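You operate a simulated robot arm through the tools that you are given. There is no shell and no other tool.

Carry out the task below with a simulated robot arm. There is one attempt and no reset: what you move stays moved.

TASK
Wind the clamped shuttle half full at tension 1.
Fine: blue knob to Half, black knob to 1; shut the guard before you switch on and start; leave the switch on.

The check looks at the end state, three seconds after you hand in, the way a careful person would. Anything else that was tipped, shoved, dropped, spilled or broken makes it a failure.

THE ROBOT
A 6-joint arm with a two-finger gripper, fixed in place. Base frame: the origin is at the foot of the arm, x ahead of it, y to its left, z up. Units: m, rad, N and s.
It reaches about 1.298 m from its shoulder. Its first joint turns from -2.601 to 2.601 rad. Payload 1.57 kg.
The tool frame sits at the grasp point between the pads (the TCP): z along the fingers, y along the line on which they close. The tips reach 0.021 m beyond it. Largest opening 0.07 m; the body of the gripper starts 0.05 m behind the TCP.
Orientation is told as [roll, pitch, yaw] about the base's x, y, z axes, in that order, counted from this pose: with the fingers straight down and closing along the base's y, the tool's x points along the base's -x, its y along +y and its z along -z.

THE INTERFACE
- The arm moves only by the tool play_rows. Its argument "targets" is a list of rows, each a list of 3 entries, a list of its own where there are three numbers: the turn, a rotation vector about the base's x, y, z in rad, then the shift along the base's x, y, z in cm, then the gripper command, from -1 (shut) to 1 (fully open), values between in proportion. In form: [[[rx, ry, rz], [x, y, z], gripper], ...]. A call has 1 to 20 rows; each row shifts and turns the commanded pose from where the row before left it. A row lasts 0.2 s, in which the tool goes at most 0.05 m and 0.15 rad; a call with a longer step from one row to the next is refused whole, and so is a gripper value outside its range. A pose out of reach is approached as far as the arm can. The call stops where the force on the tool passes 40 N (or 10 N more than at its start, if that is more) or the arm is blocked; 0.2 s more then pass. The fingers move at their own pace and stop on an object; they squeeze with about 30 N. The grip force told is the motor's: it shows also when the fingers shut on nothing. Time passes only in rows, and 0.2 s behind the last, so rows that do not move let the fingers close. The reply holds the time, the measured pose of the TCP, the force on the tool along the base axes, the opening and the grip force, in the units named above and with some noise, with the torque about the TCP (base axes, N m) and any sound that the robot's microphone picked up.
- Cameras (640 x 400 px; columns grow to the right, rows downward): "scene" is fixed at [0.0625, -0.6565, 1.4877]; the picture's right is [0.51, -0.86, 0.00], its down [-0.34, -0.20, -0.92] and it looks along [0.79, 0.47, -0.39] (base axes); focal length 365 px, centre (320, 200). "wrist" rides on the gripper at [0.079, 0.004, -0.081] in the tool frame; the picture's right is [-0.05, 1.00, 0.00], its down [-0.67, -0.04, -0.74] and it looks along [-0.74, -0.04, 0.67] (tool axes); focal length 256 px, centre (320, 200). There is no depth. A picture from a camera that has moved, and an enlarged one, comes with that camera's place and axes in the base frame and with its lens. The place of the scene camera against the robot may be out by one fixed shift of up to 0.018 m in any direction.
- snapshot(camera): a new picture of that camera. It takes no simulated time.
- move_column(by): slides the trunk up (or, below 0, down) by that many m; the arm rides with it, the base frame stays. It gives what a move gives, with no picture.
- inspect(camera, box): a new picture of the part [left, top, right, bottom] of that camera's present view, enlarged. It takes no simulated time.
- sign_off(): hands the job in; it is judged then, once.

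Places have to be worked out from the pictures, the camera data and where the tool is seen. Open the gripper and draw the arm clear of the work before you hand the job in, unless the task says otherwise.

The tools are called after "Call:" as name(argument=value, ...) on one line, values as JSON. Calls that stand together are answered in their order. play_rows: Moves the arm, as the interface text tells. Its arguments: {"type":"object","properties":{"targets":{"type":"array","items":{"type":"array"}}},"required":["targets"]} The other tools are called the same way: move_column (by) slides the trunk up or down; snapshot (camera) takes a picture; inspect (camera, box) takes an enlarged picture of a part of a camera's view; sign_off () hands the job in.

At the start:

```text
clock: 0.0
ee_pos: [0.6599, -0.1424, 1.2669]
tcp_rot: [0.0, -0.002, 0.0]
wrist_force: [0.3, 0.6, 0.4]
moment: [-0.01, 0.02, -0.02]
width: 0.07
gripper_force: 0.0
trunk travel left (down, up): [-0.948, 0.022]
```

scene: 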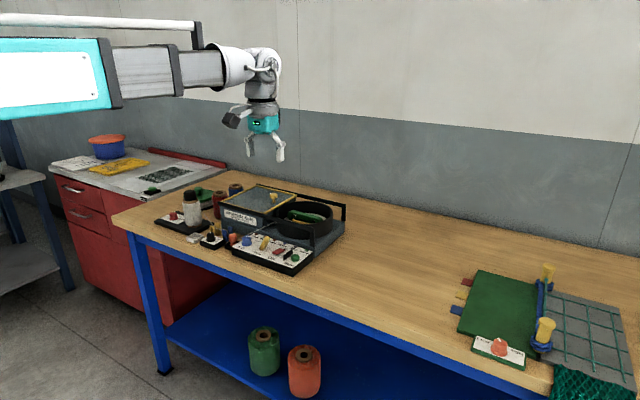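
wrist: 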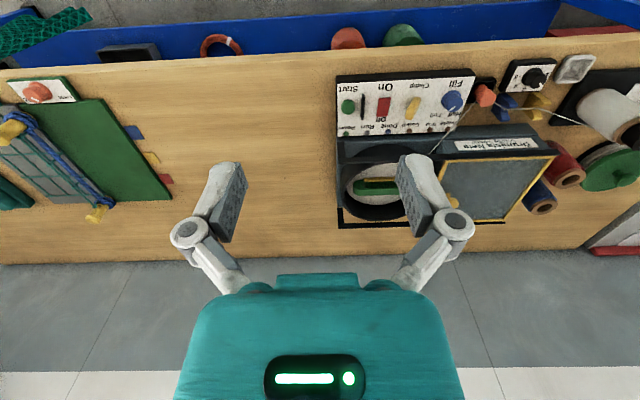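

I'll first look closely at the machine from both cameras before moving anything.

Call:
inspect(camera="scene", box=[150, 170, 360, 290])

Call:
inspect(camera="wrist", box=[320, 50, 570, 230])

```text
3.05 times, centred on (255, 230) of scene
camera zoom: at [0.0625, -0.6565, 1.4877], right [0.51, -0.86, 0.0], down [-0.34, -0.2, -0.92], along [0.79, 0.47, -0.39], focal length 1112 px, centre (518, 109)
```

zoom: 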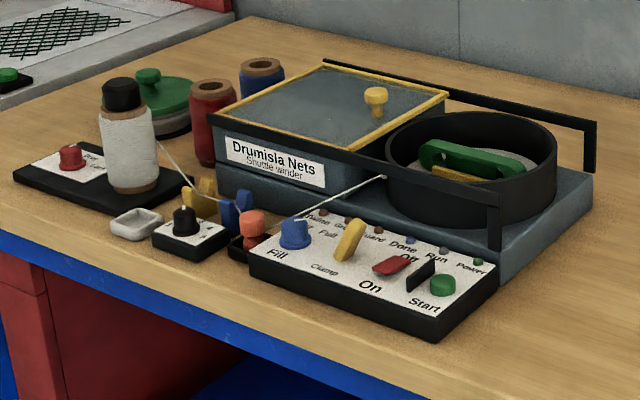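

```text
2.22 times, centred on (445, 140) of wrist
camera zoom: at [0.5801, -0.1372, 1.3486], right [0.05, 1.0, 0.0], down [0.67, -0.04, 0.74], along [0.74, -0.04, -0.67], focal length 569 px, centre (42, 333)
```

zoom: 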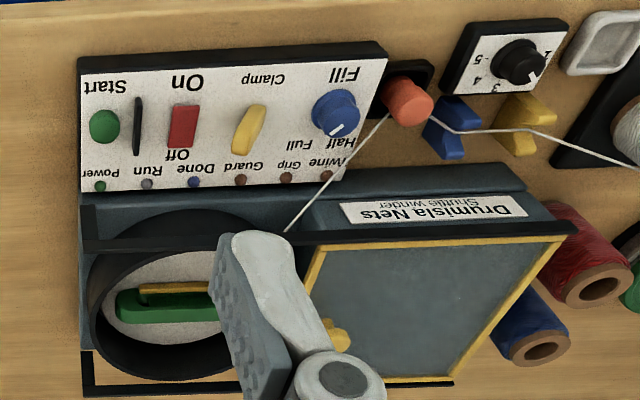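

The machine's panel seems to sit around x≈0.83, z≈0.88, with the guard plate (yellow frame and knob) slid to the left of the drum. I'll lower the hand in free air in front of the panel to get a closer wrist view.

Call:
play_rows(targets=[[[0, 0, 0], [0, 1.8, -4.2], 1], [[0, 0, 0], [0, 1.8, -4.2], 1], [[0, 0, 0], [0, 1.8, -4.2], 1], [[0, 0, 0], [0, 1.8, -4.2], 1], [[0, 0, 0], [0, 1.8, -4.2], 1]])

Call:
snapshot(camera="wrist")

Call:
snapshot(camera="scene")

```text
clock: 1.2
ee_pos: [0.6598, -0.0586, 1.267]
tcp_rot: [0.001, 0.001, -0.003]
wrist_force: [-0.1, 0.0, 0.5]
moment: [0.0, 0.02, -0.04]
width: 0.0699
gripper_force: 0.0
out of reach, approached as far as the arm can: row 1, 2, 3, 4, 5
trunk travel left (down, up): [-0.948, 0.022]
```

```text
taken
camera wrist: at [0.58, -0.0528, 1.3486], right [0.05, 1.0, 0.0], down [0.67, -0.04, 0.74], along [0.74, -0.04, -0.67], focal length 256 px, centre (320, 200)
```

wrist: 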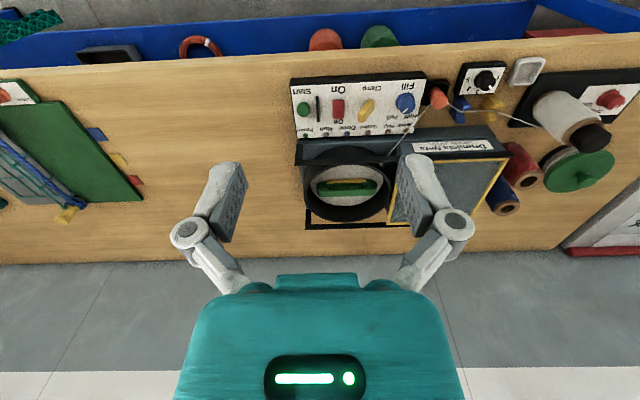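

```text
taken
```

scene: 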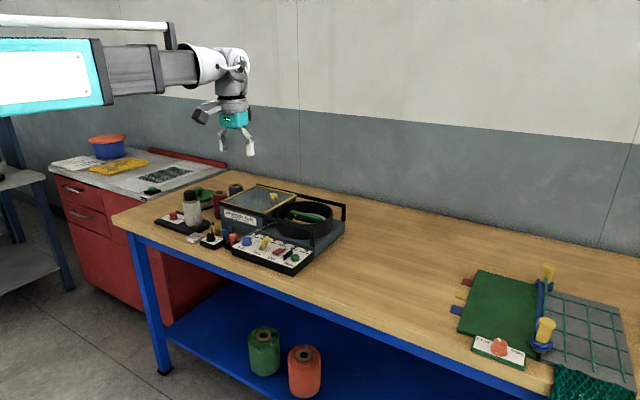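

The arm moved sideways but not down, so its height seems to come mainly from the trunk column. I'll lower the column by 0.2 m, which leaves the hand well above the machine.

Call:
move_column(by=-0.2)

Call:
snapshot(camera="wrist")

Call:
snapshot(camera="scene")

```text
clock: 3.4
ee_pos: [0.6591, -0.058, 1.0672]
tcp_rot: [-0.001, 0.001, 0.0]
wrist_force: [0.0, -0.8, -0.1]
moment: [-0.01, -0.02, -0.01]
width: 0.07
gripper_force: 0.0
trunk travel left (down, up): [-0.748, 0.222]
```

```text
taken
camera wrist: at [0.58, -0.0534, 1.1486], right [0.05, 1.0, 0.0], down [0.67, -0.04, 0.74], along [0.74, -0.04, -0.67], focal length 256 px, centre (320, 200)
```

wrist: 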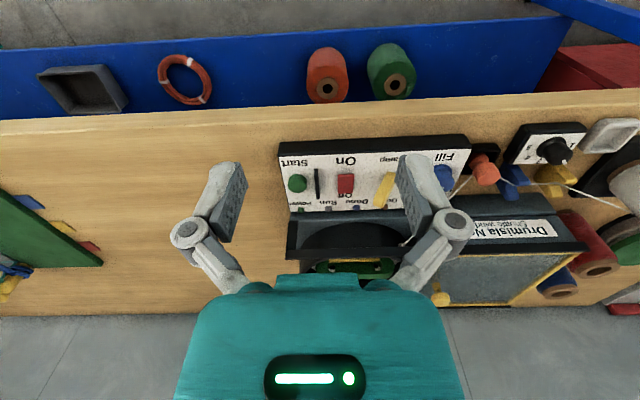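

```text
taken
```

scene: 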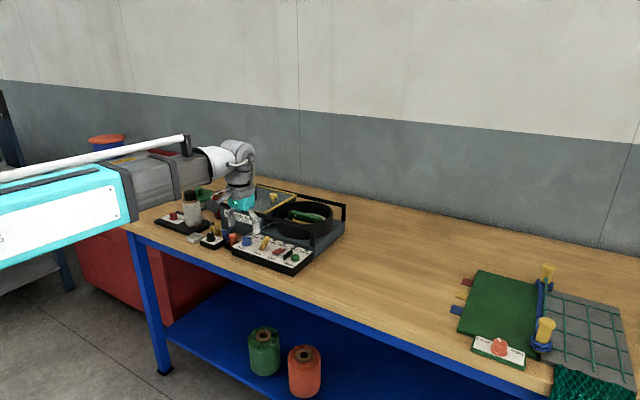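

Lowering worked: z is now 1.067. Comparing the two heights, the Start button sits near (0.818, -0.097, 0.90). I'll zoom in on the panel and the tension dial.

Call:
inspect(camera="wrist", box=[270, 130, 480, 260])

Call:
inspect(camera="wrist", box=[430, 110, 640, 240])

Call:
inspect(camera="scene", box=[180, 200, 320, 285])

```text
3.05 times, centred on (375, 195) of wrist
camera zoom: at [0.58, -0.0534, 1.1486], right [0.05, 1.0, 0.0], down [0.67, -0.04, 0.74], along [0.74, -0.04, -0.67], focal length 780 px, centre (152, 215)
```

zoom: 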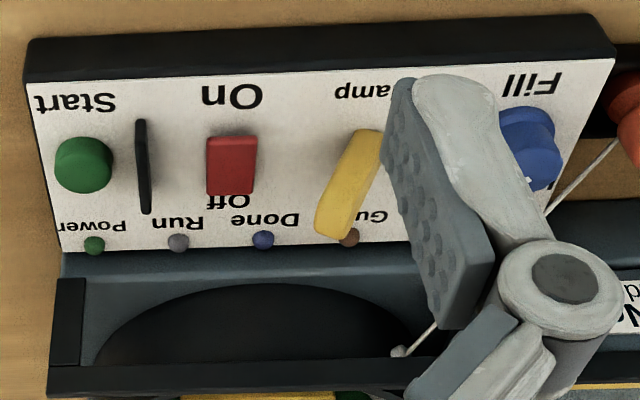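

```text
3.05 times, centred on (535, 175) of wrist
camera zoom: at [0.58, -0.0534, 1.1486], right [0.05, 1.0, 0.0], down [0.67, -0.04, 0.74], along [0.74, -0.04, -0.67], focal length 780 px, centre (-335, 276)
```

zoom: 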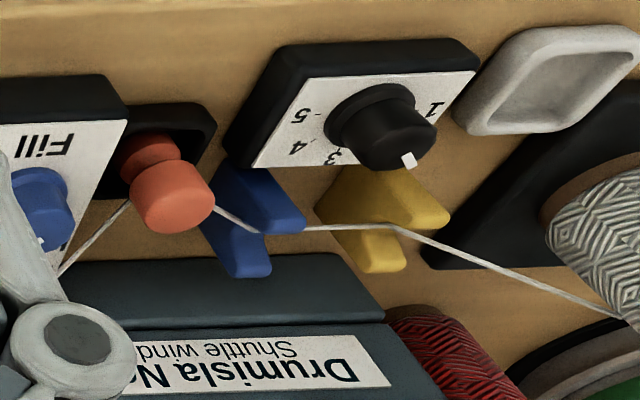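

```text
4.57 times, centred on (250, 242) of scene
camera zoom: at [0.0625, -0.6565, 1.4877], right [0.51, -0.86, 0.0], down [-0.34, -0.2, -0.92], along [0.79, 0.47, -0.39], focal length 1668 px, centre (640, 6)
```

zoom: 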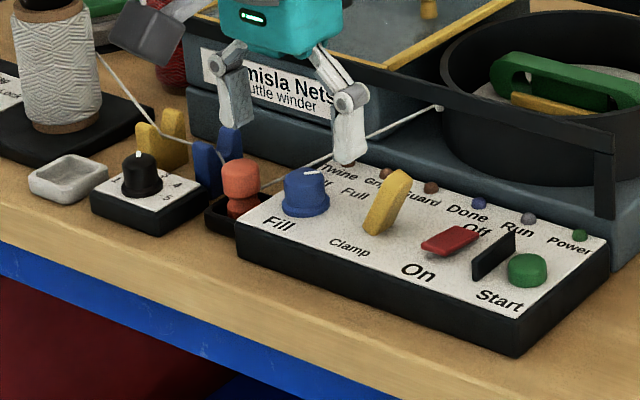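

The dials are partly hidden by the finger. I'll shift the hand left (+y), in free air and at the same height, to see the Fill and tension dials between the fingers.

Call:
play_rows(targets=[[[0, 0, 0], [0, 4, 0], 1], [[0, 0, 0], [0, 4, 0], 1], [[0, 0, 0], [0, 4, 0], 1], [[0, 0, 0], [0, 4, 0], 1]])

Call:
snapshot(camera="wrist")

Call:
inspect(camera="wrist", box=[180, 90, 420, 240])

```text
clock: 4.4
ee_pos: [0.6594, 0.1034, 1.0666]
tcp_rot: [0.002, 0.0, -0.001]
wrist_force: [-0.5, 0.9, -1.0]
moment: [0.02, -0.02, -0.03]
width: 0.07
gripper_force: 0.1
trunk travel left (down, up): [-0.748, 0.222]
```

```text
taken
camera wrist: at [0.5796, 0.1078, 1.1485], right [0.05, 1.0, 0.0], down [0.67, -0.04, 0.74], along [0.74, -0.04, -0.67], focal length 256 px, centre (320, 200)
```

wrist: 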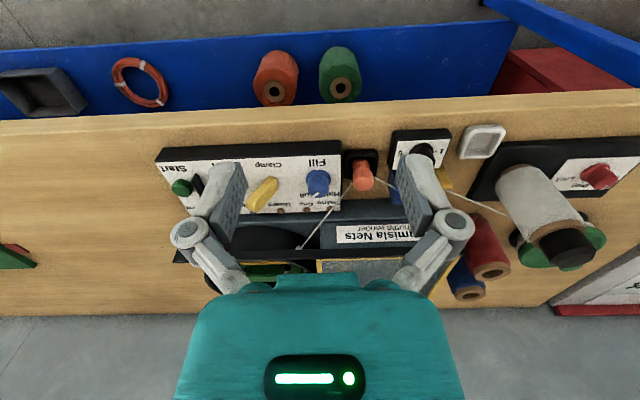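

```text
2.67 times, centred on (300, 165) of wrist
camera zoom: at [0.5796, 0.1078, 1.1485], right [0.05, 1.0, 0.0], down [0.67, -0.04, 0.74], along [0.74, -0.04, -0.67], focal length 683 px, centre (373, 293)
```

zoom: 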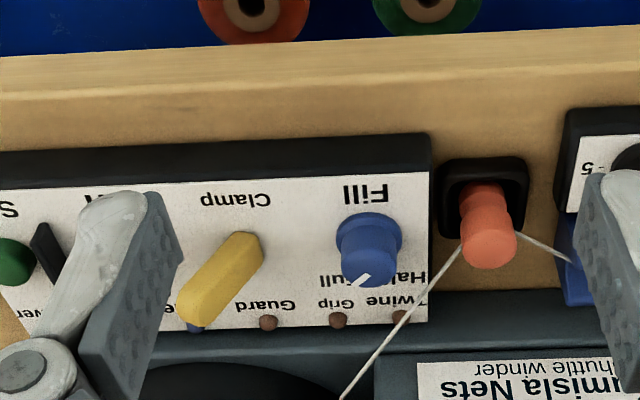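

The knob hides its own labels from this slant, so I'll tilt the hand about y to bring the camera nearly overhead. It also moves slightly forward, staying about 15 cm above the panel.

Call:
play_rows(targets=[[[0, 0.15, 0], [2.7, 0, 0], 1], [[0, 0.15, 0], [2.7, 0, 0], 1], [[0, 0.15, 0], [2.7, 0, 0], 1], [[0, 0.15, 0], [2.7, 0, 0], 1]])

Call:
snapshot(camera="wrist")

Call:
snapshot(camera="scene")

```text
clock: 5.4
ee_pos: [0.7688, 0.1091, 1.084]
tcp_rot: [0.02, 0.449, -0.005]
wrist_force: [-0.3, 0.1, 0.8]
moment: [0.01, 0.07, 0.02]
width: 0.0698
gripper_force: 0.0
out of reach, approached as far as the arm can: row 2, 3, 4
trunk travel left (down, up): [-0.748, 0.222]
```

```text
taken
camera wrist: at [0.7318, 0.1127, 1.1931], right [0.06, 1.0, -0.01], down [0.92, -0.05, 0.38], along [0.38, -0.03, -0.92], focal length 256 px, centre (320, 200)
```

wrist: 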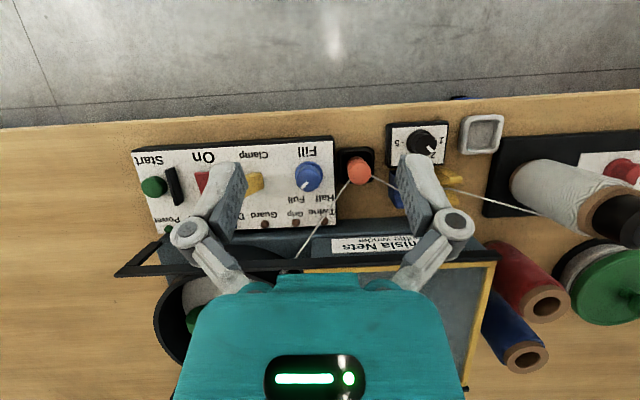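

```text
taken
```

scene: 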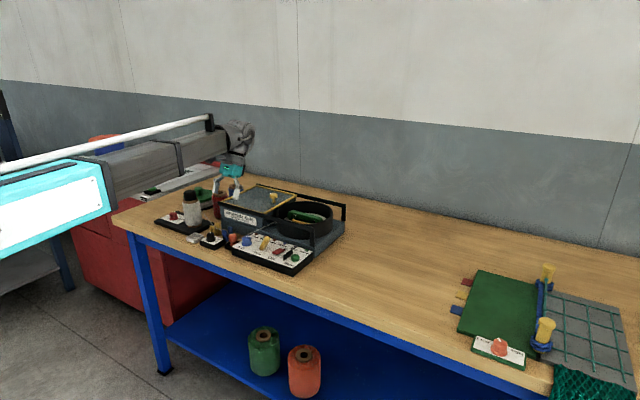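

This view is much closer to overhead. I'll zoom in on the Fill dial, the tension dial and the rest of the panel.

Call:
inspect(camera="wrist", box=[260, 130, 360, 240])

Call:
inspect(camera="wrist", box=[370, 110, 490, 190])

Call:
inspect(camera="wrist", box=[120, 130, 280, 240])

```text
3.64 times, centred on (310, 185) of wrist
camera zoom: at [0.7318, 0.1127, 1.1931], right [0.06, 1.0, -0.01], down [0.92, -0.05, 0.38], along [0.38, -0.03, -0.92], focal length 931 px, centre (356, 254)
```

zoom: 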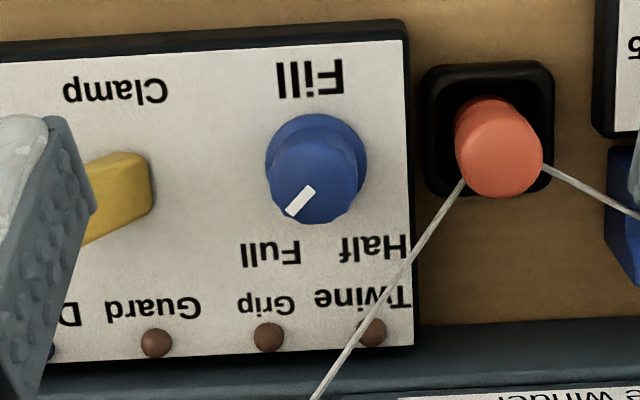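

```text
5.00 times, centred on (430, 150) of wrist
camera zoom: at [0.7318, 0.1127, 1.1931], right [0.06, 1.0, -0.01], down [0.92, -0.05, 0.38], along [0.38, -0.03, -0.92], focal length 1280 px, centre (-230, 450)
```

zoom: 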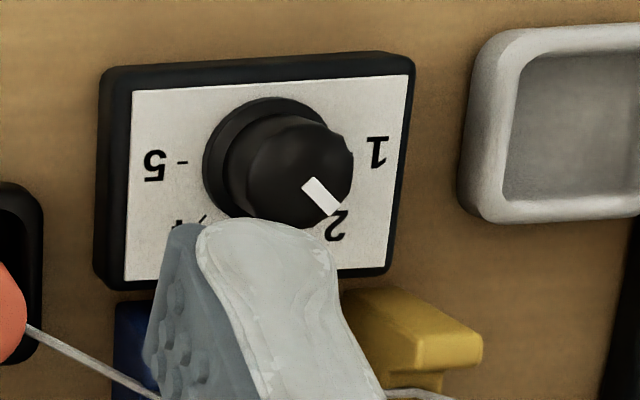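

```text
3.64 times, centred on (200, 185) of wrist
camera zoom: at [0.7318, 0.1127, 1.1931], right [0.06, 1.0, -0.01], down [0.92, -0.05, 0.38], along [0.38, -0.03, -0.92], focal length 931 px, centre (756, 254)
```

zoom: 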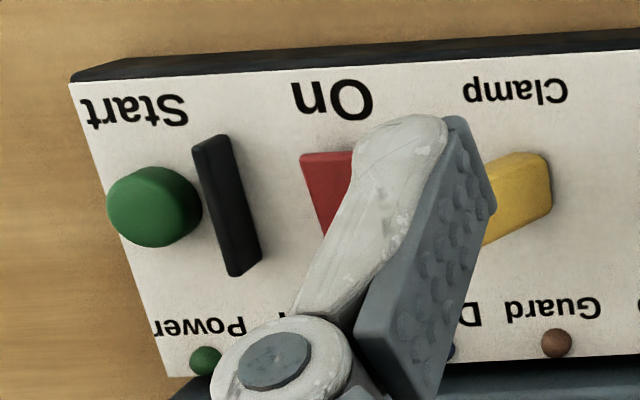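

The Fill pointer is at about "Full" and the tension pointer at about "2". On the tension dial, 1 lies toward +y and the numbers run on to 5 toward -y. I'll lower the column 8 cm for a closer second view, which also gives exact vertical parallax.

Call:
move_column(by=-0.08)

Call:
snapshot(camera="wrist")

Call:
inspect(camera="wrist", box=[240, 110, 400, 210])

Call:
inspect(camera="scene", box=[180, 170, 320, 285])

```text
clock: 6.5
ee_pos: [0.7685, 0.109, 1.006]
tcp_rot: [0.021, 0.447, -0.002]
wrist_force: [0.7, 0.8, -0.5]
moment: [-0.01, 0.01, -0.03]
width: 0.0701
gripper_force: 0.0
trunk travel left (down, up): [-0.668, 0.302]
```

```text
taken
camera wrist: at [0.7309, 0.1127, 1.1132], right [0.06, 1.0, 0.0], down [0.92, -0.05, 0.38], along [0.38, -0.03, -0.92], focal length 256 px, centre (320, 200)
```

wrist: 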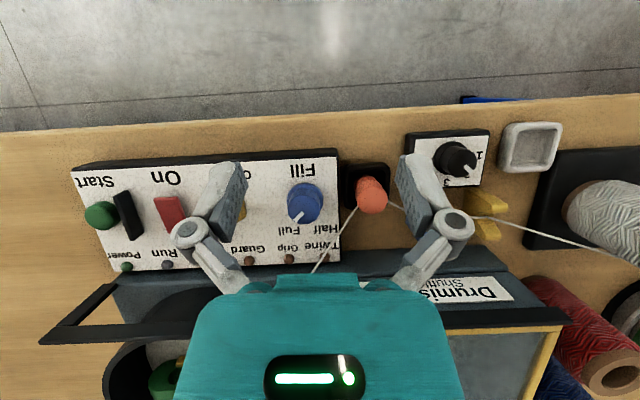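

```text
4.00 times, centred on (320, 160) of wrist
camera zoom: at [0.7309, 0.1127, 1.1132], right [0.06, 1.0, 0.0], down [0.92, -0.05, 0.38], along [0.38, -0.03, -0.92], focal length 1024 px, centre (320, 360)
```

zoom: 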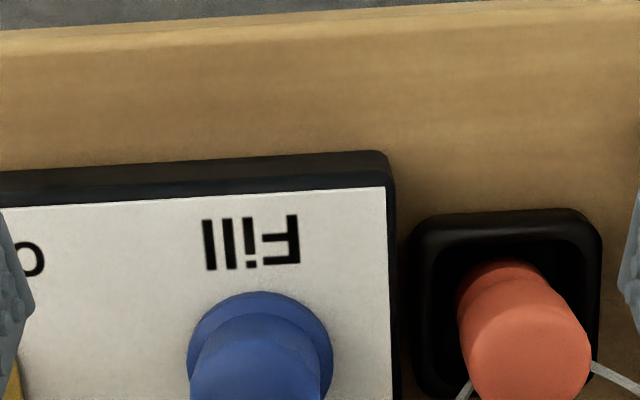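

```text
3.48 times, centred on (250, 228) of scene
camera zoom: at [0.0625, -0.6565, 1.4877], right [0.51, -0.86, 0.0], down [-0.34, -0.2, -0.92], along [0.79, 0.47, -0.39], focal length 1269 px, centre (564, 104)
```

zoom: 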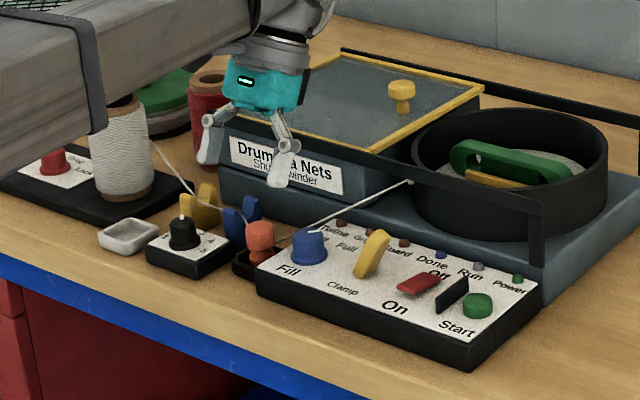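

The panel's front-left corner comes out at about (0.782, 0.122, 0.893). I'll zoom on the knob tops and the other controls from here.

Call:
inspect(camera="wrist", box=[250, 150, 410, 260])

Call:
inspect(camera="wrist", box=[390, 110, 510, 190])

Call:
inspect(camera="wrist", box=[60, 150, 250, 280])

```text
3.64 times, centred on (330, 205) of wrist
camera zoom: at [0.7309, 0.1127, 1.1132], right [0.06, 1.0, 0.0], down [0.92, -0.05, 0.38], along [0.38, -0.03, -0.92], focal length 931 px, centre (284, 182)
```

zoom: 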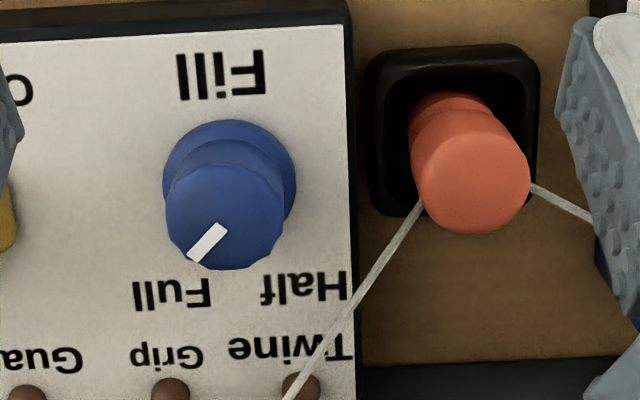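

```text
5.00 times, centred on (450, 150) of wrist
camera zoom: at [0.7309, 0.1127, 1.1132], right [0.06, 1.0, 0.0], down [0.92, -0.05, 0.38], along [0.38, -0.03, -0.92], focal length 1280 px, centre (-330, 450)
```

zoom: 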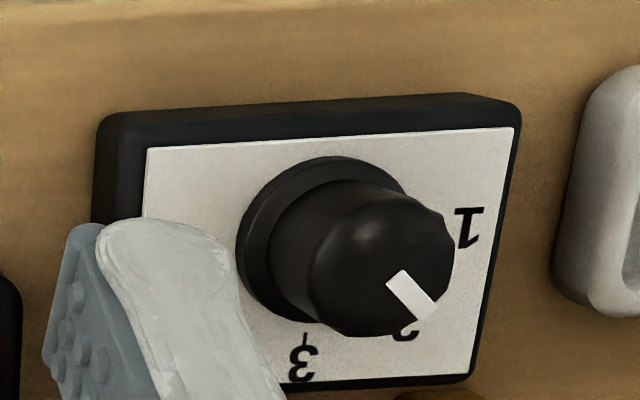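

```text
3.08 times, centred on (155, 215) of wrist
camera zoom: at [0.7309, 0.1127, 1.1132], right [0.06, 1.0, 0.0], down [0.92, -0.05, 0.38], along [0.38, -0.03, -0.92], focal length 788 px, centre (828, 154)
```

zoom: 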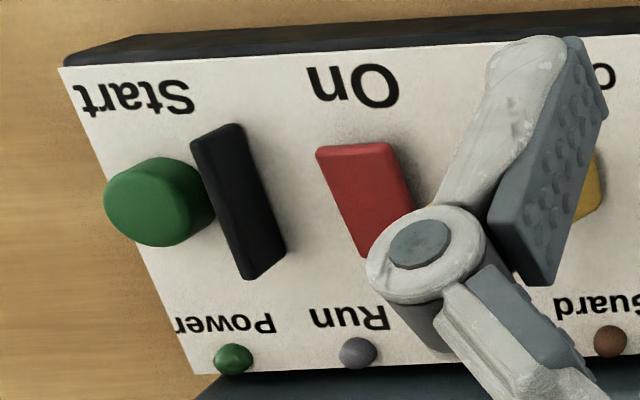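

The panel surface is at about z = 0.893. The Fill knob top is near (0.822, 0.092, 0.912) and the tension knob top near (0.788, 0.2225, 0.913). I'll slide the hand right to see the switch, Start button and guard without a finger in the way.

Call:
play_rows(targets=[[[0, 0, 0], [0, -4, 0], 1], [[0, 0, 0], [0, -4, 0], 1], [[0, 0, 0], [0, -4, 0], 1], [[0, 0, 0], [0, -3, 0], 1]])

Call:
snapshot(camera="wrist")

Call:
inspect(camera="wrist", box=[230, 140, 410, 270])

Call:
inspect(camera="scene", box=[225, 220, 320, 280])

```text
clock: 7.5
ee_pos: [0.7674, -0.0406, 1.0052]
tcp_rot: [0.02, 0.438, -0.003]
wrist_force: [-0.8, 0.9, 0.2]
moment: [-0.01, 0.02, -0.01]
width: 0.07
gripper_force: 0.1
trunk travel left (down, up): [-0.668, 0.302]
```

```text
taken
camera wrist: at [0.7299, -0.0368, 1.1123], right [0.06, 1.0, -0.01], down [0.92, -0.05, 0.39], along [0.39, -0.03, -0.92], focal length 256 px, centre (320, 200)
```

wrist: 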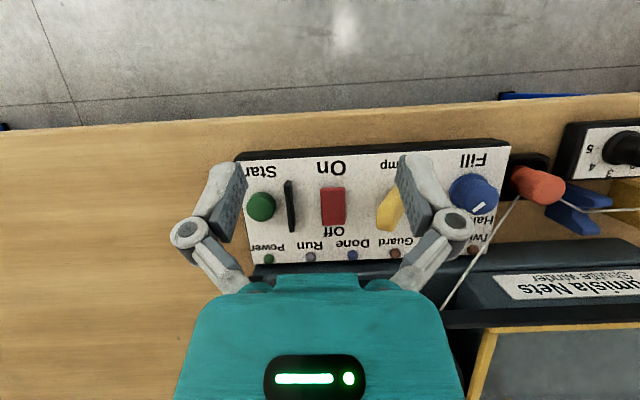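

```text
3.08 times, centred on (320, 205) of wrist
camera zoom: at [0.7299, -0.0368, 1.1123], right [0.06, 1.0, -0.01], down [0.92, -0.05, 0.39], along [0.39, -0.03, -0.92], focal length 788 px, centre (320, 185)
```

zoom: 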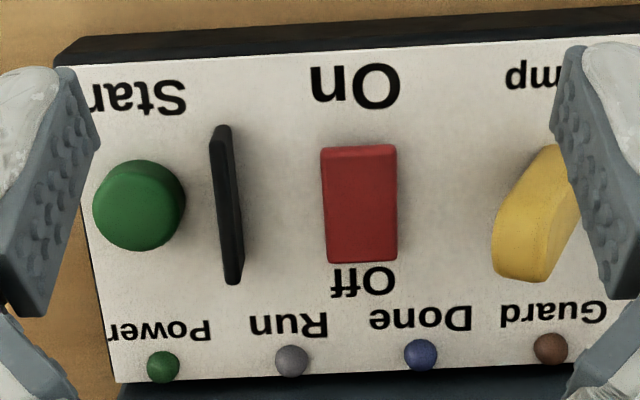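

```text
6.67 times, centred on (272, 250) of scene
camera zoom: at [0.0625, -0.6565, 1.4877], right [0.51, -0.86, 0.0], down [-0.34, -0.2, -0.92], along [0.79, 0.47, -0.39], focal length 2433 px, centre (637, -133)
```

zoom: 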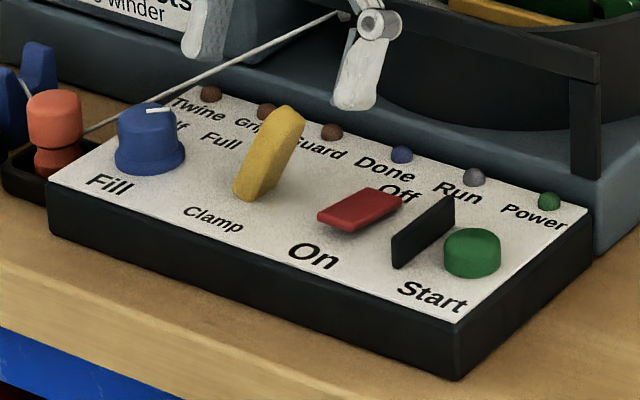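

The rocker is at Off: its raised On end is at the front near (0.812, -0.0315), and Start is near (0.8205, -0.095) with the fin at y≈-0.067. Next I'll level the hand again and place it above the Fill knob, well clear of the twine.

Call:
play_rows(targets=[[[0, -0.11, 0], [1.35, 3.3, 0], 1], [[0, -0.11, 0], [1.35, 3.3, 0], 1], [[0, -0.11, 0], [1.35, 3.3, 0], 1], [[0, -0.108, 0], [1.35, 3.3, 0], 1]])

Call:
snapshot(camera="wrist")

Call:
inspect(camera="scene", box=[180, 170, 320, 285])

```text
clock: 8.5
ee_pos: [0.8205, 0.0921, 0.9868]
tcp_rot: [0.023, 0.006, -0.003]
wrist_force: [-0.3, 0.2, 0.3]
moment: [0.0, -0.01, -0.03]
width: 0.0701
gripper_force: 0.1
out of reach, approached as far as the arm can: row 1, 2, 3
trunk travel left (down, up): [-0.668, 0.302]
```

```text
taken
camera wrist: at [0.741, 0.0957, 1.0692], right [0.06, 1.0, 0.02], down [0.67, -0.05, 0.74], along [0.74, -0.03, -0.67], focal length 256 px, centre (320, 200)
```

wrist: 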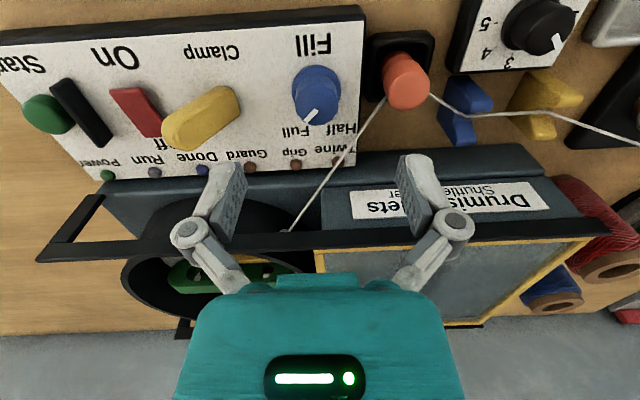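

```text
3.48 times, centred on (250, 228) of scene
camera zoom: at [0.0625, -0.6565, 1.4877], right [0.51, -0.86, 0.0], down [-0.34, -0.2, -0.92], along [0.79, 0.47, -0.39], focal length 1269 px, centre (564, 104)
```

zoom: 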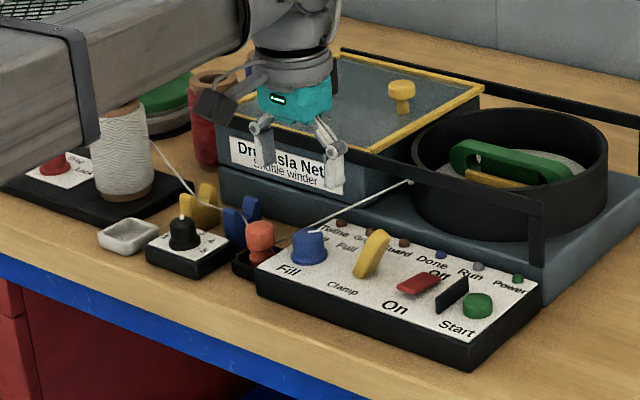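

The Fill knob appears where I predicted it, directly below the tool. I'll test whether the arm can move down on its own at this pose by asking for 1 cm, and close the gripper partway.

Call:
play_rows(targets=[[[-0.023, -0.006, 0.003], [0.1, 0, -0.5], 0.3], [[0, 0, 0], [0, 0, -0.5], 0.3], [[0, 0, 0], [0, 0, 0], 0.3]])

```text
clock: 9.3
ee_pos: [0.8225, 0.0917, 0.9868]
tcp_rot: [-0.002, 0.003, -0.001]
wrist_force: [0.3, -0.2, 0.0]
moment: [0.0, 0.03, 0.0]
width: 0.0453
gripper_force: 0.1
out of reach, approached as far as the arm can: row 2
trunk travel left (down, up): [-0.668, 0.302]
```

Vertical motion does need the column. The opening is now 45 mm, enough to clear the knob and the orange post. I'll lower in steps, first until the tips are about 1 cm above the knob, then look.

Call:
move_column(by=-0.042)

Call:
inspect(camera="scene", box=[210, 205, 310, 270])

Call:
snapshot(camera="wrist")

```text
clock: 10.2
ee_pos: [0.8214, 0.0918, 0.9446]
tcp_rot: [-0.002, 0.003, -0.001]
wrist_force: [-0.6, -0.1, -0.7]
moment: [0.02, 0.01, -0.02]
width: 0.0454
gripper_force: 0.1
trunk travel left (down, up): [-0.626, 0.344]
```

```text
6.15 times, centred on (260, 238) of scene
camera zoom: at [0.0625, -0.6565, 1.4877], right [0.51, -0.86, 0.0], down [-0.34, -0.2, -0.92], along [0.79, 0.47, -0.39], focal length 2246 px, centre (689, -31)
```

zoom: 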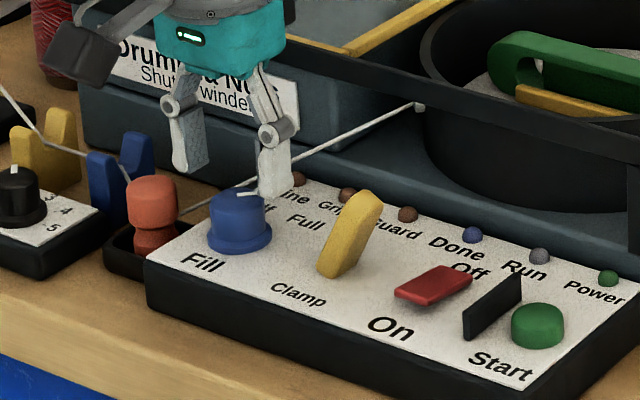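

```text
taken
camera wrist: at [0.7417, 0.097, 1.0267], right [0.05, 1.0, 0.0], down [0.67, -0.03, 0.74], along [0.74, -0.04, -0.67], focal length 256 px, centre (320, 200)
```

wrist: 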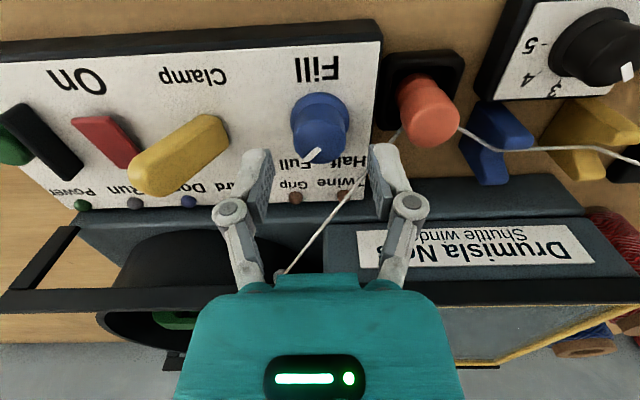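

The fingers sit above the knob on both sides. I'll zoom the wrist view to check centring and the pointer before going lower.

Call:
inspect(camera="wrist", box=[250, 80, 400, 200])

```text
3.33 times, centred on (325, 140) of wrist
camera zoom: at [0.7417, 0.097, 1.0267], right [0.05, 1.0, 0.0], down [0.67, -0.03, 0.74], along [0.74, -0.04, -0.67], focal length 853 px, centre (303, 400)
```

zoom: 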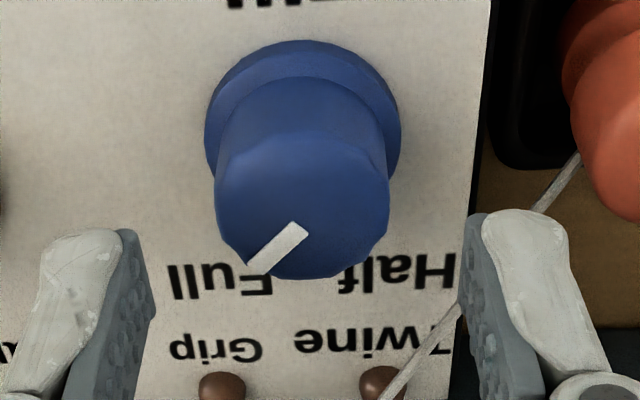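

Centring is good: the knob axis is near (0.8225, 0.092), top z≈0.9125, pointer at about -45°. I'll zoom the scene view to see whether the Fill dial has tick marks that show the exact Half angle.

Call:
inspect(camera="scene", box=[235, 225, 275, 250])

Call:
inspect(camera="scene", box=[200, 225, 240, 250])

```text
16.00 times, centred on (255, 238) of scene
camera zoom: at [0.0625, -0.6565, 1.4877], right [0.51, -0.86, 0.0], down [-0.34, -0.2, -0.92], along [0.79, 0.47, -0.39], focal length 5839 px, centre (1360, -400)
```

zoom: 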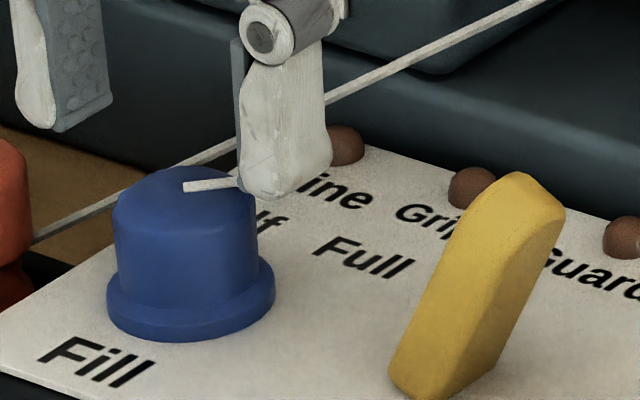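

```text
16.00 times, centred on (220, 238) of scene
camera zoom: at [0.0625, -0.6565, 1.4877], right [0.51, -0.86, 0.0], down [-0.34, -0.2, -0.92], along [0.79, 0.47, -0.39], focal length 5839 px, centre (1920, -400)
```

zoom: 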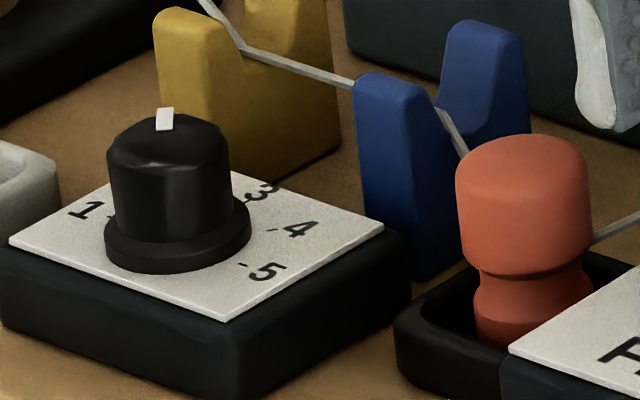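

The zoom renders very sharply, but the Fill dial shows no ticks. I'll magnify the wrist view of the knob to measure the pointer against the labels.

Call:
inspect(camera="wrist", box=[285, 90, 365, 175])

```text
4.71 times, centred on (325, 132) of wrist
camera zoom: at [0.7417, 0.097, 1.0267], right [0.05, 1.0, 0.0], down [0.67, -0.03, 0.74], along [0.74, -0.04, -0.67], focal length 1205 px, centre (296, 518)
```

zoom: 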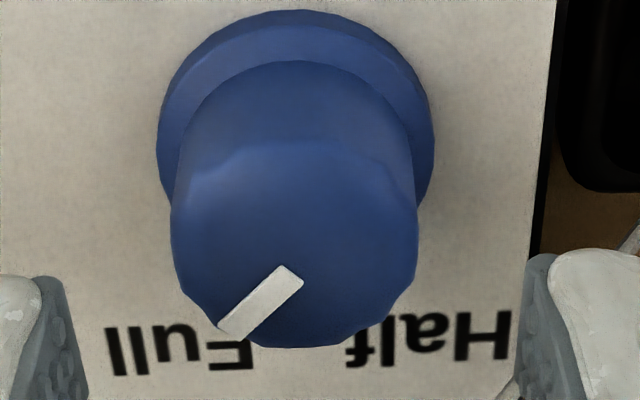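

The pointer is at about -42° and the Half label at about +30°, so Half needs roughly 70-75° counter-clockwise seen from above. I'll lower so the tips are just above the knob's skirt (TCP z≈0.9205).

Call:
move_column(by=-0.024)

Call:
inspect(camera="scene", box=[230, 215, 275, 250])

Call:
inspect(camera="wrist", box=[230, 100, 410, 220])

```text
clock: 10.9
ee_pos: [0.8217, 0.0917, 0.9202]
tcp_rot: [-0.002, 0.004, 0.001]
wrist_force: [0.5, -0.6, 0.2]
moment: [0.02, 0.0, -0.01]
width: 0.0455
gripper_force: 0.0
trunk travel left (down, up): [-0.602, 0.368]
```

```text
11.43 times, centred on (252, 232) of scene
camera zoom: at [0.0625, -0.6565, 1.4877], right [0.51, -0.86, 0.0], down [-0.34, -0.2, -0.92], along [0.79, 0.47, -0.39], focal length 4171 px, centre (1091, -171)
```

zoom: 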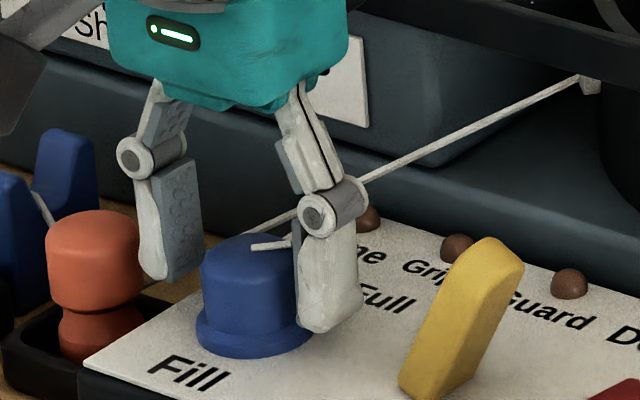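

```text
3.33 times, centred on (320, 160) of wrist
camera zoom: at [0.7418, 0.097, 1.0027], right [0.05, 1.0, 0.0], down [0.67, -0.03, 0.74], along [0.74, -0.04, -0.67], focal length 853 px, centre (320, 333)
```

zoom: 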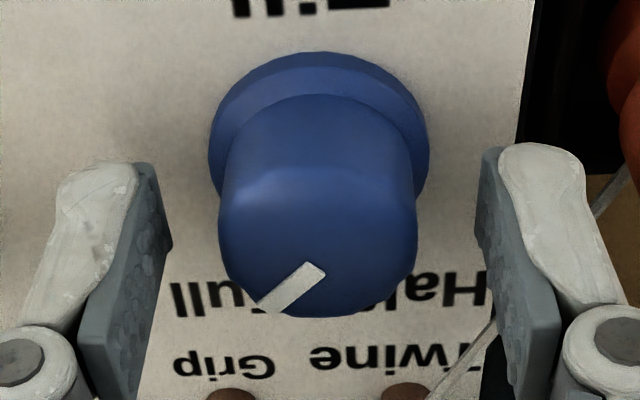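

The fingers straddle the knob evenly with the tips just above its skirt. I'll close on the knob with no arm motion and check the grip.

Call:
play_rows(targets=[[[0, 0, 0], [0, 0, 0], -1], [[0, 0, 0], [0, 0, 0], -1], [[0, 0, 0], [0, 0, 0], -1]])

Call:
inspect(camera="scene", box=[230, 215, 275, 250])

```text
clock: 11.7
ee_pos: [0.8206, 0.0922, 0.9214]
tcp_rot: [-0.001, 0.001, -0.001]
wrist_force: [0.7, -1.6, 3.1]
moment: [-0.09, -0.09, 0.02]
width: 0.0273
gripper_force: 32.3
trunk travel left (down, up): [-0.602, 0.368]
```

```text
11.43 times, centred on (252, 232) of scene
camera zoom: at [0.0625, -0.6565, 1.4877], right [0.51, -0.86, 0.0], down [-0.34, -0.2, -0.92], along [0.79, 0.47, -0.39], focal length 4171 px, centre (1091, -171)
```

zoom: 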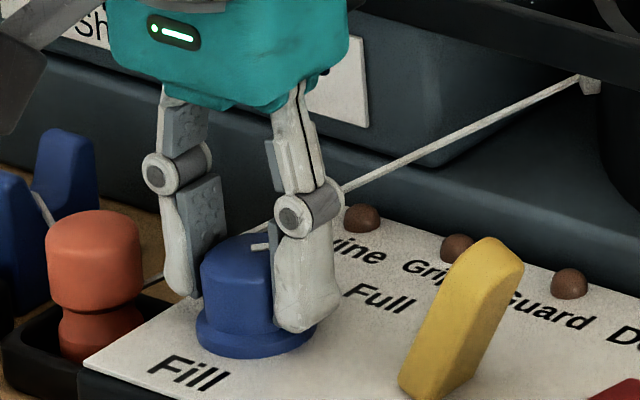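

I have a firm grip at 27.3 mm with low side loads. I'll turn counter-clockwise (+z) in small steps, starting with about 0.36 rad, and watch the torque and sound.

Call:
play_rows(targets=[[[0, 0, 0.12], [0, 0, 0], -1], [[0, 0, 0.12], [0, 0, 0], -1], [[0, 0, 0.12], [0, 0, 0], -1]])

Call:
inspect(camera="wrist", box=[230, 100, 410, 220])

```text
clock: 12.5
ee_pos: [0.8214, 0.0918, 0.922]
tcp_rot: [-0.001, 0.0, 0.36]
wrist_force: [4.7, -5.7, 5.7]
moment: [-0.05, 0.16, 0.0]
width: 0.027
gripper_force: 31.6
trunk travel left (down, up): [-0.602, 0.368]
```

```text
3.33 times, centred on (320, 160) of wrist
camera zoom: at [0.7454, 0.0683, 1.0028], right [-0.3, 0.95, 0.0], down [0.64, 0.2, 0.74], along [0.71, 0.22, -0.67], focal length 853 px, centre (320, 333)
```

zoom: 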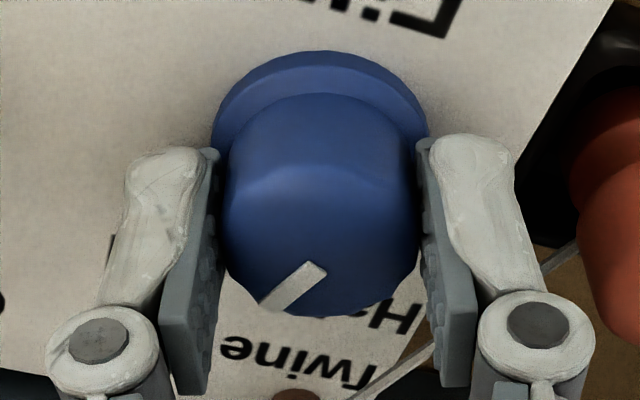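

The knob turns with the fingers: the pointer is unchanged relative to the gripper, and loads are small. I'll continue another 0.48 rad.

Call:
play_rows(targets=[[[0, 0, 0.12], [0, 0, 0], -1], [[0, 0, 0.12], [0, 0, 0], -1], [[0, 0, 0.12], [0, 0, 0], -1], [[0, 0, 0.12], [0, 0, 0], -1]])

Call:
inspect(camera="wrist", box=[230, 100, 410, 220])

Call:
inspect(camera="scene", box=[230, 215, 275, 250])

```text
clock: 13.5
ee_pos: [0.8214, 0.0916, 0.922]
tcp_rot: [-0.001, 0.001, 0.844]
wrist_force: [7.0, -6.4, 7.9]
moment: [-0.35, 0.12, -0.08]
width: 0.0274
gripper_force: 31.8
trunk travel left (down, up): [-0.602, 0.368]
```

```text
3.33 times, centred on (320, 160) of wrist
camera zoom: at [0.7652, 0.0358, 1.0028], right [-0.71, 0.7, 0.0], down [0.47, 0.48, 0.74], along [0.52, 0.53, -0.67], focal length 853 px, centre (320, 333)
```

zoom: 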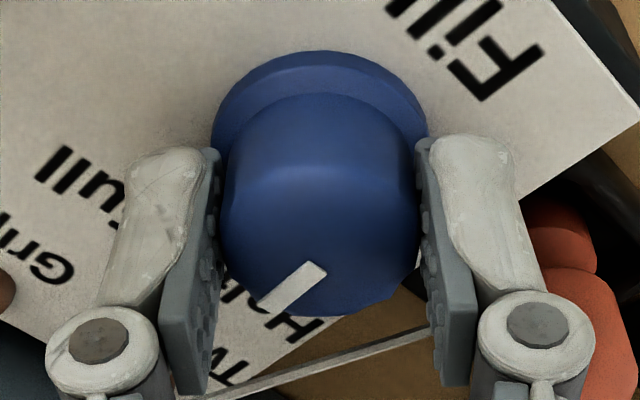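

```text
11.43 times, centred on (252, 232) of scene
camera zoom: at [0.0625, -0.6565, 1.4877], right [0.51, -0.86, 0.0], down [-0.34, -0.2, -0.92], along [0.79, 0.47, -0.39], focal length 4171 px, centre (1091, -171)
```

zoom: 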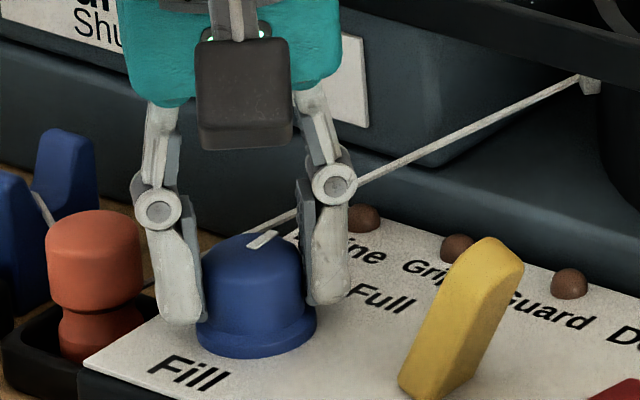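

The pointer is now about midway between the labels. I'll magnify the scene view of the knob top to measure its angle accurately.

Call:
inspect(camera="scene", box=[245, 230, 261, 240])

```text
16.00 times, centred on (253, 235) of scene
camera zoom: at [0.0625, -0.6565, 1.4877], right [0.51, -0.86, 0.0], down [-0.34, -0.2, -0.92], along [0.79, 0.47, -0.39], focal length 5839 px, centre (1392, -360)
```

zoom: 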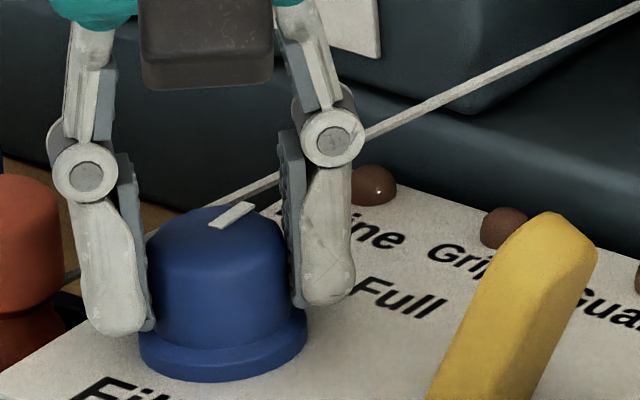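

The pointer now points almost straight back (~0°), which matches the 48° I've turned from about -46°. I'll turn another 0.36 rad and measure again.

Call:
play_rows(targets=[[[0, 0, 0.12], [0, 0, 0], -1], [[0, 0, 0.12], [0, 0, 0], -1], [[0, 0, 0.12], [0, 0, 0], -1]])

Call:
inspect(camera="scene", box=[245, 230, 261, 240])

Call:
inspect(camera="wrist", box=[230, 100, 410, 220])

```text
clock: 14.3
ee_pos: [0.8217, 0.0924, 0.9224]
tcp_rot: [-0.004, 0.002, 1.204]
wrist_force: [8.9, -11.6, 10.3]
moment: [-0.16, -0.02, -0.01]
width: 0.0272
gripper_force: 32.2
trunk travel left (down, up): [-0.602, 0.368]
```

```text
16.00 times, centred on (253, 235) of scene
camera zoom: at [0.0625, -0.6565, 1.4877], right [0.51, -0.86, 0.0], down [-0.34, -0.2, -0.92], along [0.79, 0.47, -0.39], focal length 5839 px, centre (1392, -360)
```

zoom: 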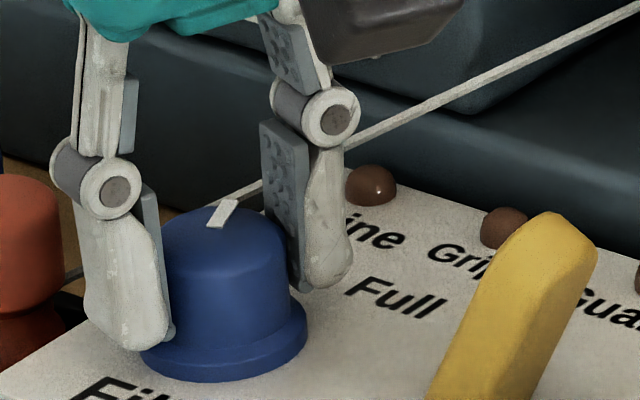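

```text
3.33 times, centred on (320, 160) of wrist
camera zoom: at [0.7887, 0.0196, 1.0028], right [-0.91, 0.41, 0.0], down [0.27, 0.61, 0.74], along [0.31, 0.68, -0.67], focal length 853 px, centre (320, 333)
```

zoom: 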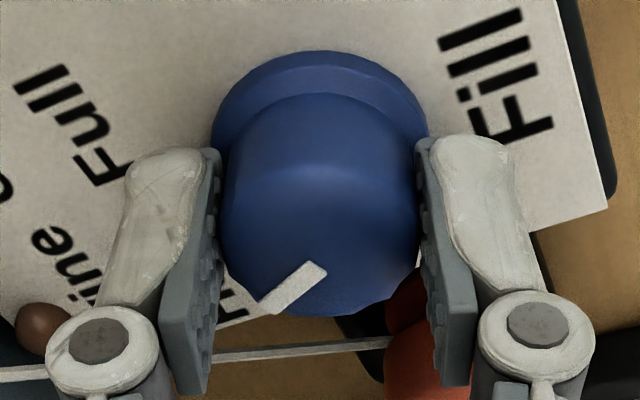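

The pointer still moves with the fingers and has reached about +24°. Side force is moderate (~15 N), so I'll do the last 0.24 rad in smaller steps.

Call:
play_rows(targets=[[[0, 0, 0.08], [0, 0, 0], -1], [[0, 0, 0.08], [0, 0, 0], -1], [[0, 0, 0.08], [0, 0, 0], -1]])

Call:
inspect(camera="scene", box=[245, 230, 261, 240])

```text
clock: 15.1
ee_pos: [0.822, 0.0909, 0.9204]
tcp_rot: [-0.003, 0.001, 1.442]
wrist_force: [15.3, -13.9, 13.2]
moment: [-0.24, -0.21, 0.03]
width: 0.0272
gripper_force: 30.8
trunk travel left (down, up): [-0.602, 0.368]
```

```text
16.00 times, centred on (253, 235) of scene
camera zoom: at [0.0625, -0.6565, 1.4877], right [0.51, -0.86, 0.0], down [-0.34, -0.2, -0.92], along [0.79, 0.47, -0.39], focal length 5839 px, centre (1392, -360)
```

zoom: 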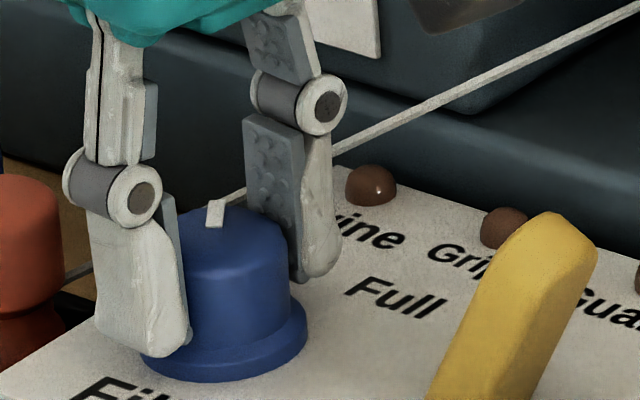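

The pointer now measures about +38°, pointing at Half. I'll release the knob, opening to 45 mm only, and check that the pointer stays put.

Call:
play_rows(targets=[[[0, 0, 0], [0, 0, 0], 0.3], [[0, 0, 0], [0, 0, 0], 0.3], [[0, 0, 0], [0, 0, 0], 0.3]])

Call:
inspect(camera="scene", box=[245, 230, 261, 240])

```text
clock: 15.9
ee_pos: [0.8198, 0.0916, 0.9211]
tcp_rot: [-0.003, 0.003, 1.442]
wrist_force: [-0.1, 1.1, 0.0]
moment: [0.0, 0.01, 0.02]
width: 0.0456
gripper_force: 0.1
trunk travel left (down, up): [-0.602, 0.368]
```

```text
16.00 times, centred on (253, 235) of scene
camera zoom: at [0.0625, -0.6565, 1.4877], right [0.51, -0.86, 0.0], down [-0.34, -0.2, -0.92], along [0.79, 0.47, -0.39], focal length 5839 px, centre (1392, -360)
```

zoom: 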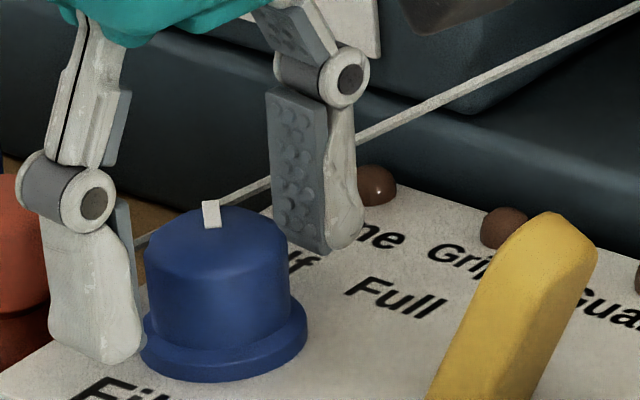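

The pointer clicked on to about +45°, so Half is a detent exactly opposite Full at -45°. I'll raise the column and look at the Fill dial from above to confirm.

Call:
move_column(by=0.06)

Call:
inspect(camera="scene", box=[235, 225, 275, 250])

```text
clock: 16.9
ee_pos: [0.8212, 0.0922, 0.9816]
tcp_rot: [-0.002, 0.003, 1.441]
wrist_force: [-0.3, -0.2, 0.2]
moment: [0.01, 0.0, 0.01]
width: 0.0453
gripper_force: 0.2
trunk travel left (down, up): [-0.662, 0.308]
```

```text
16.00 times, centred on (255, 238) of scene
camera zoom: at [0.0625, -0.6565, 1.4877], right [0.51, -0.86, 0.0], down [-0.34, -0.2, -0.92], along [0.79, 0.47, -0.39], focal length 5839 px, centre (1360, -400)
```

zoom: 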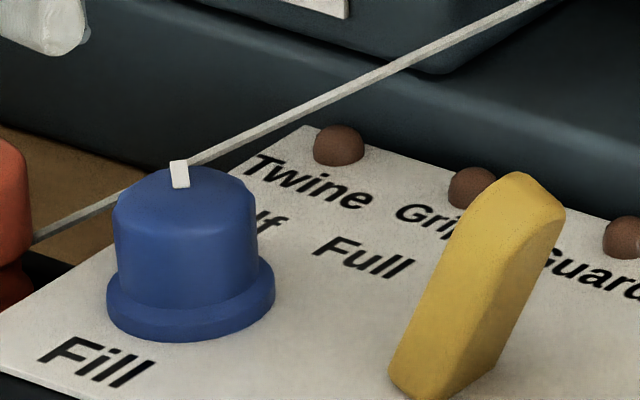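

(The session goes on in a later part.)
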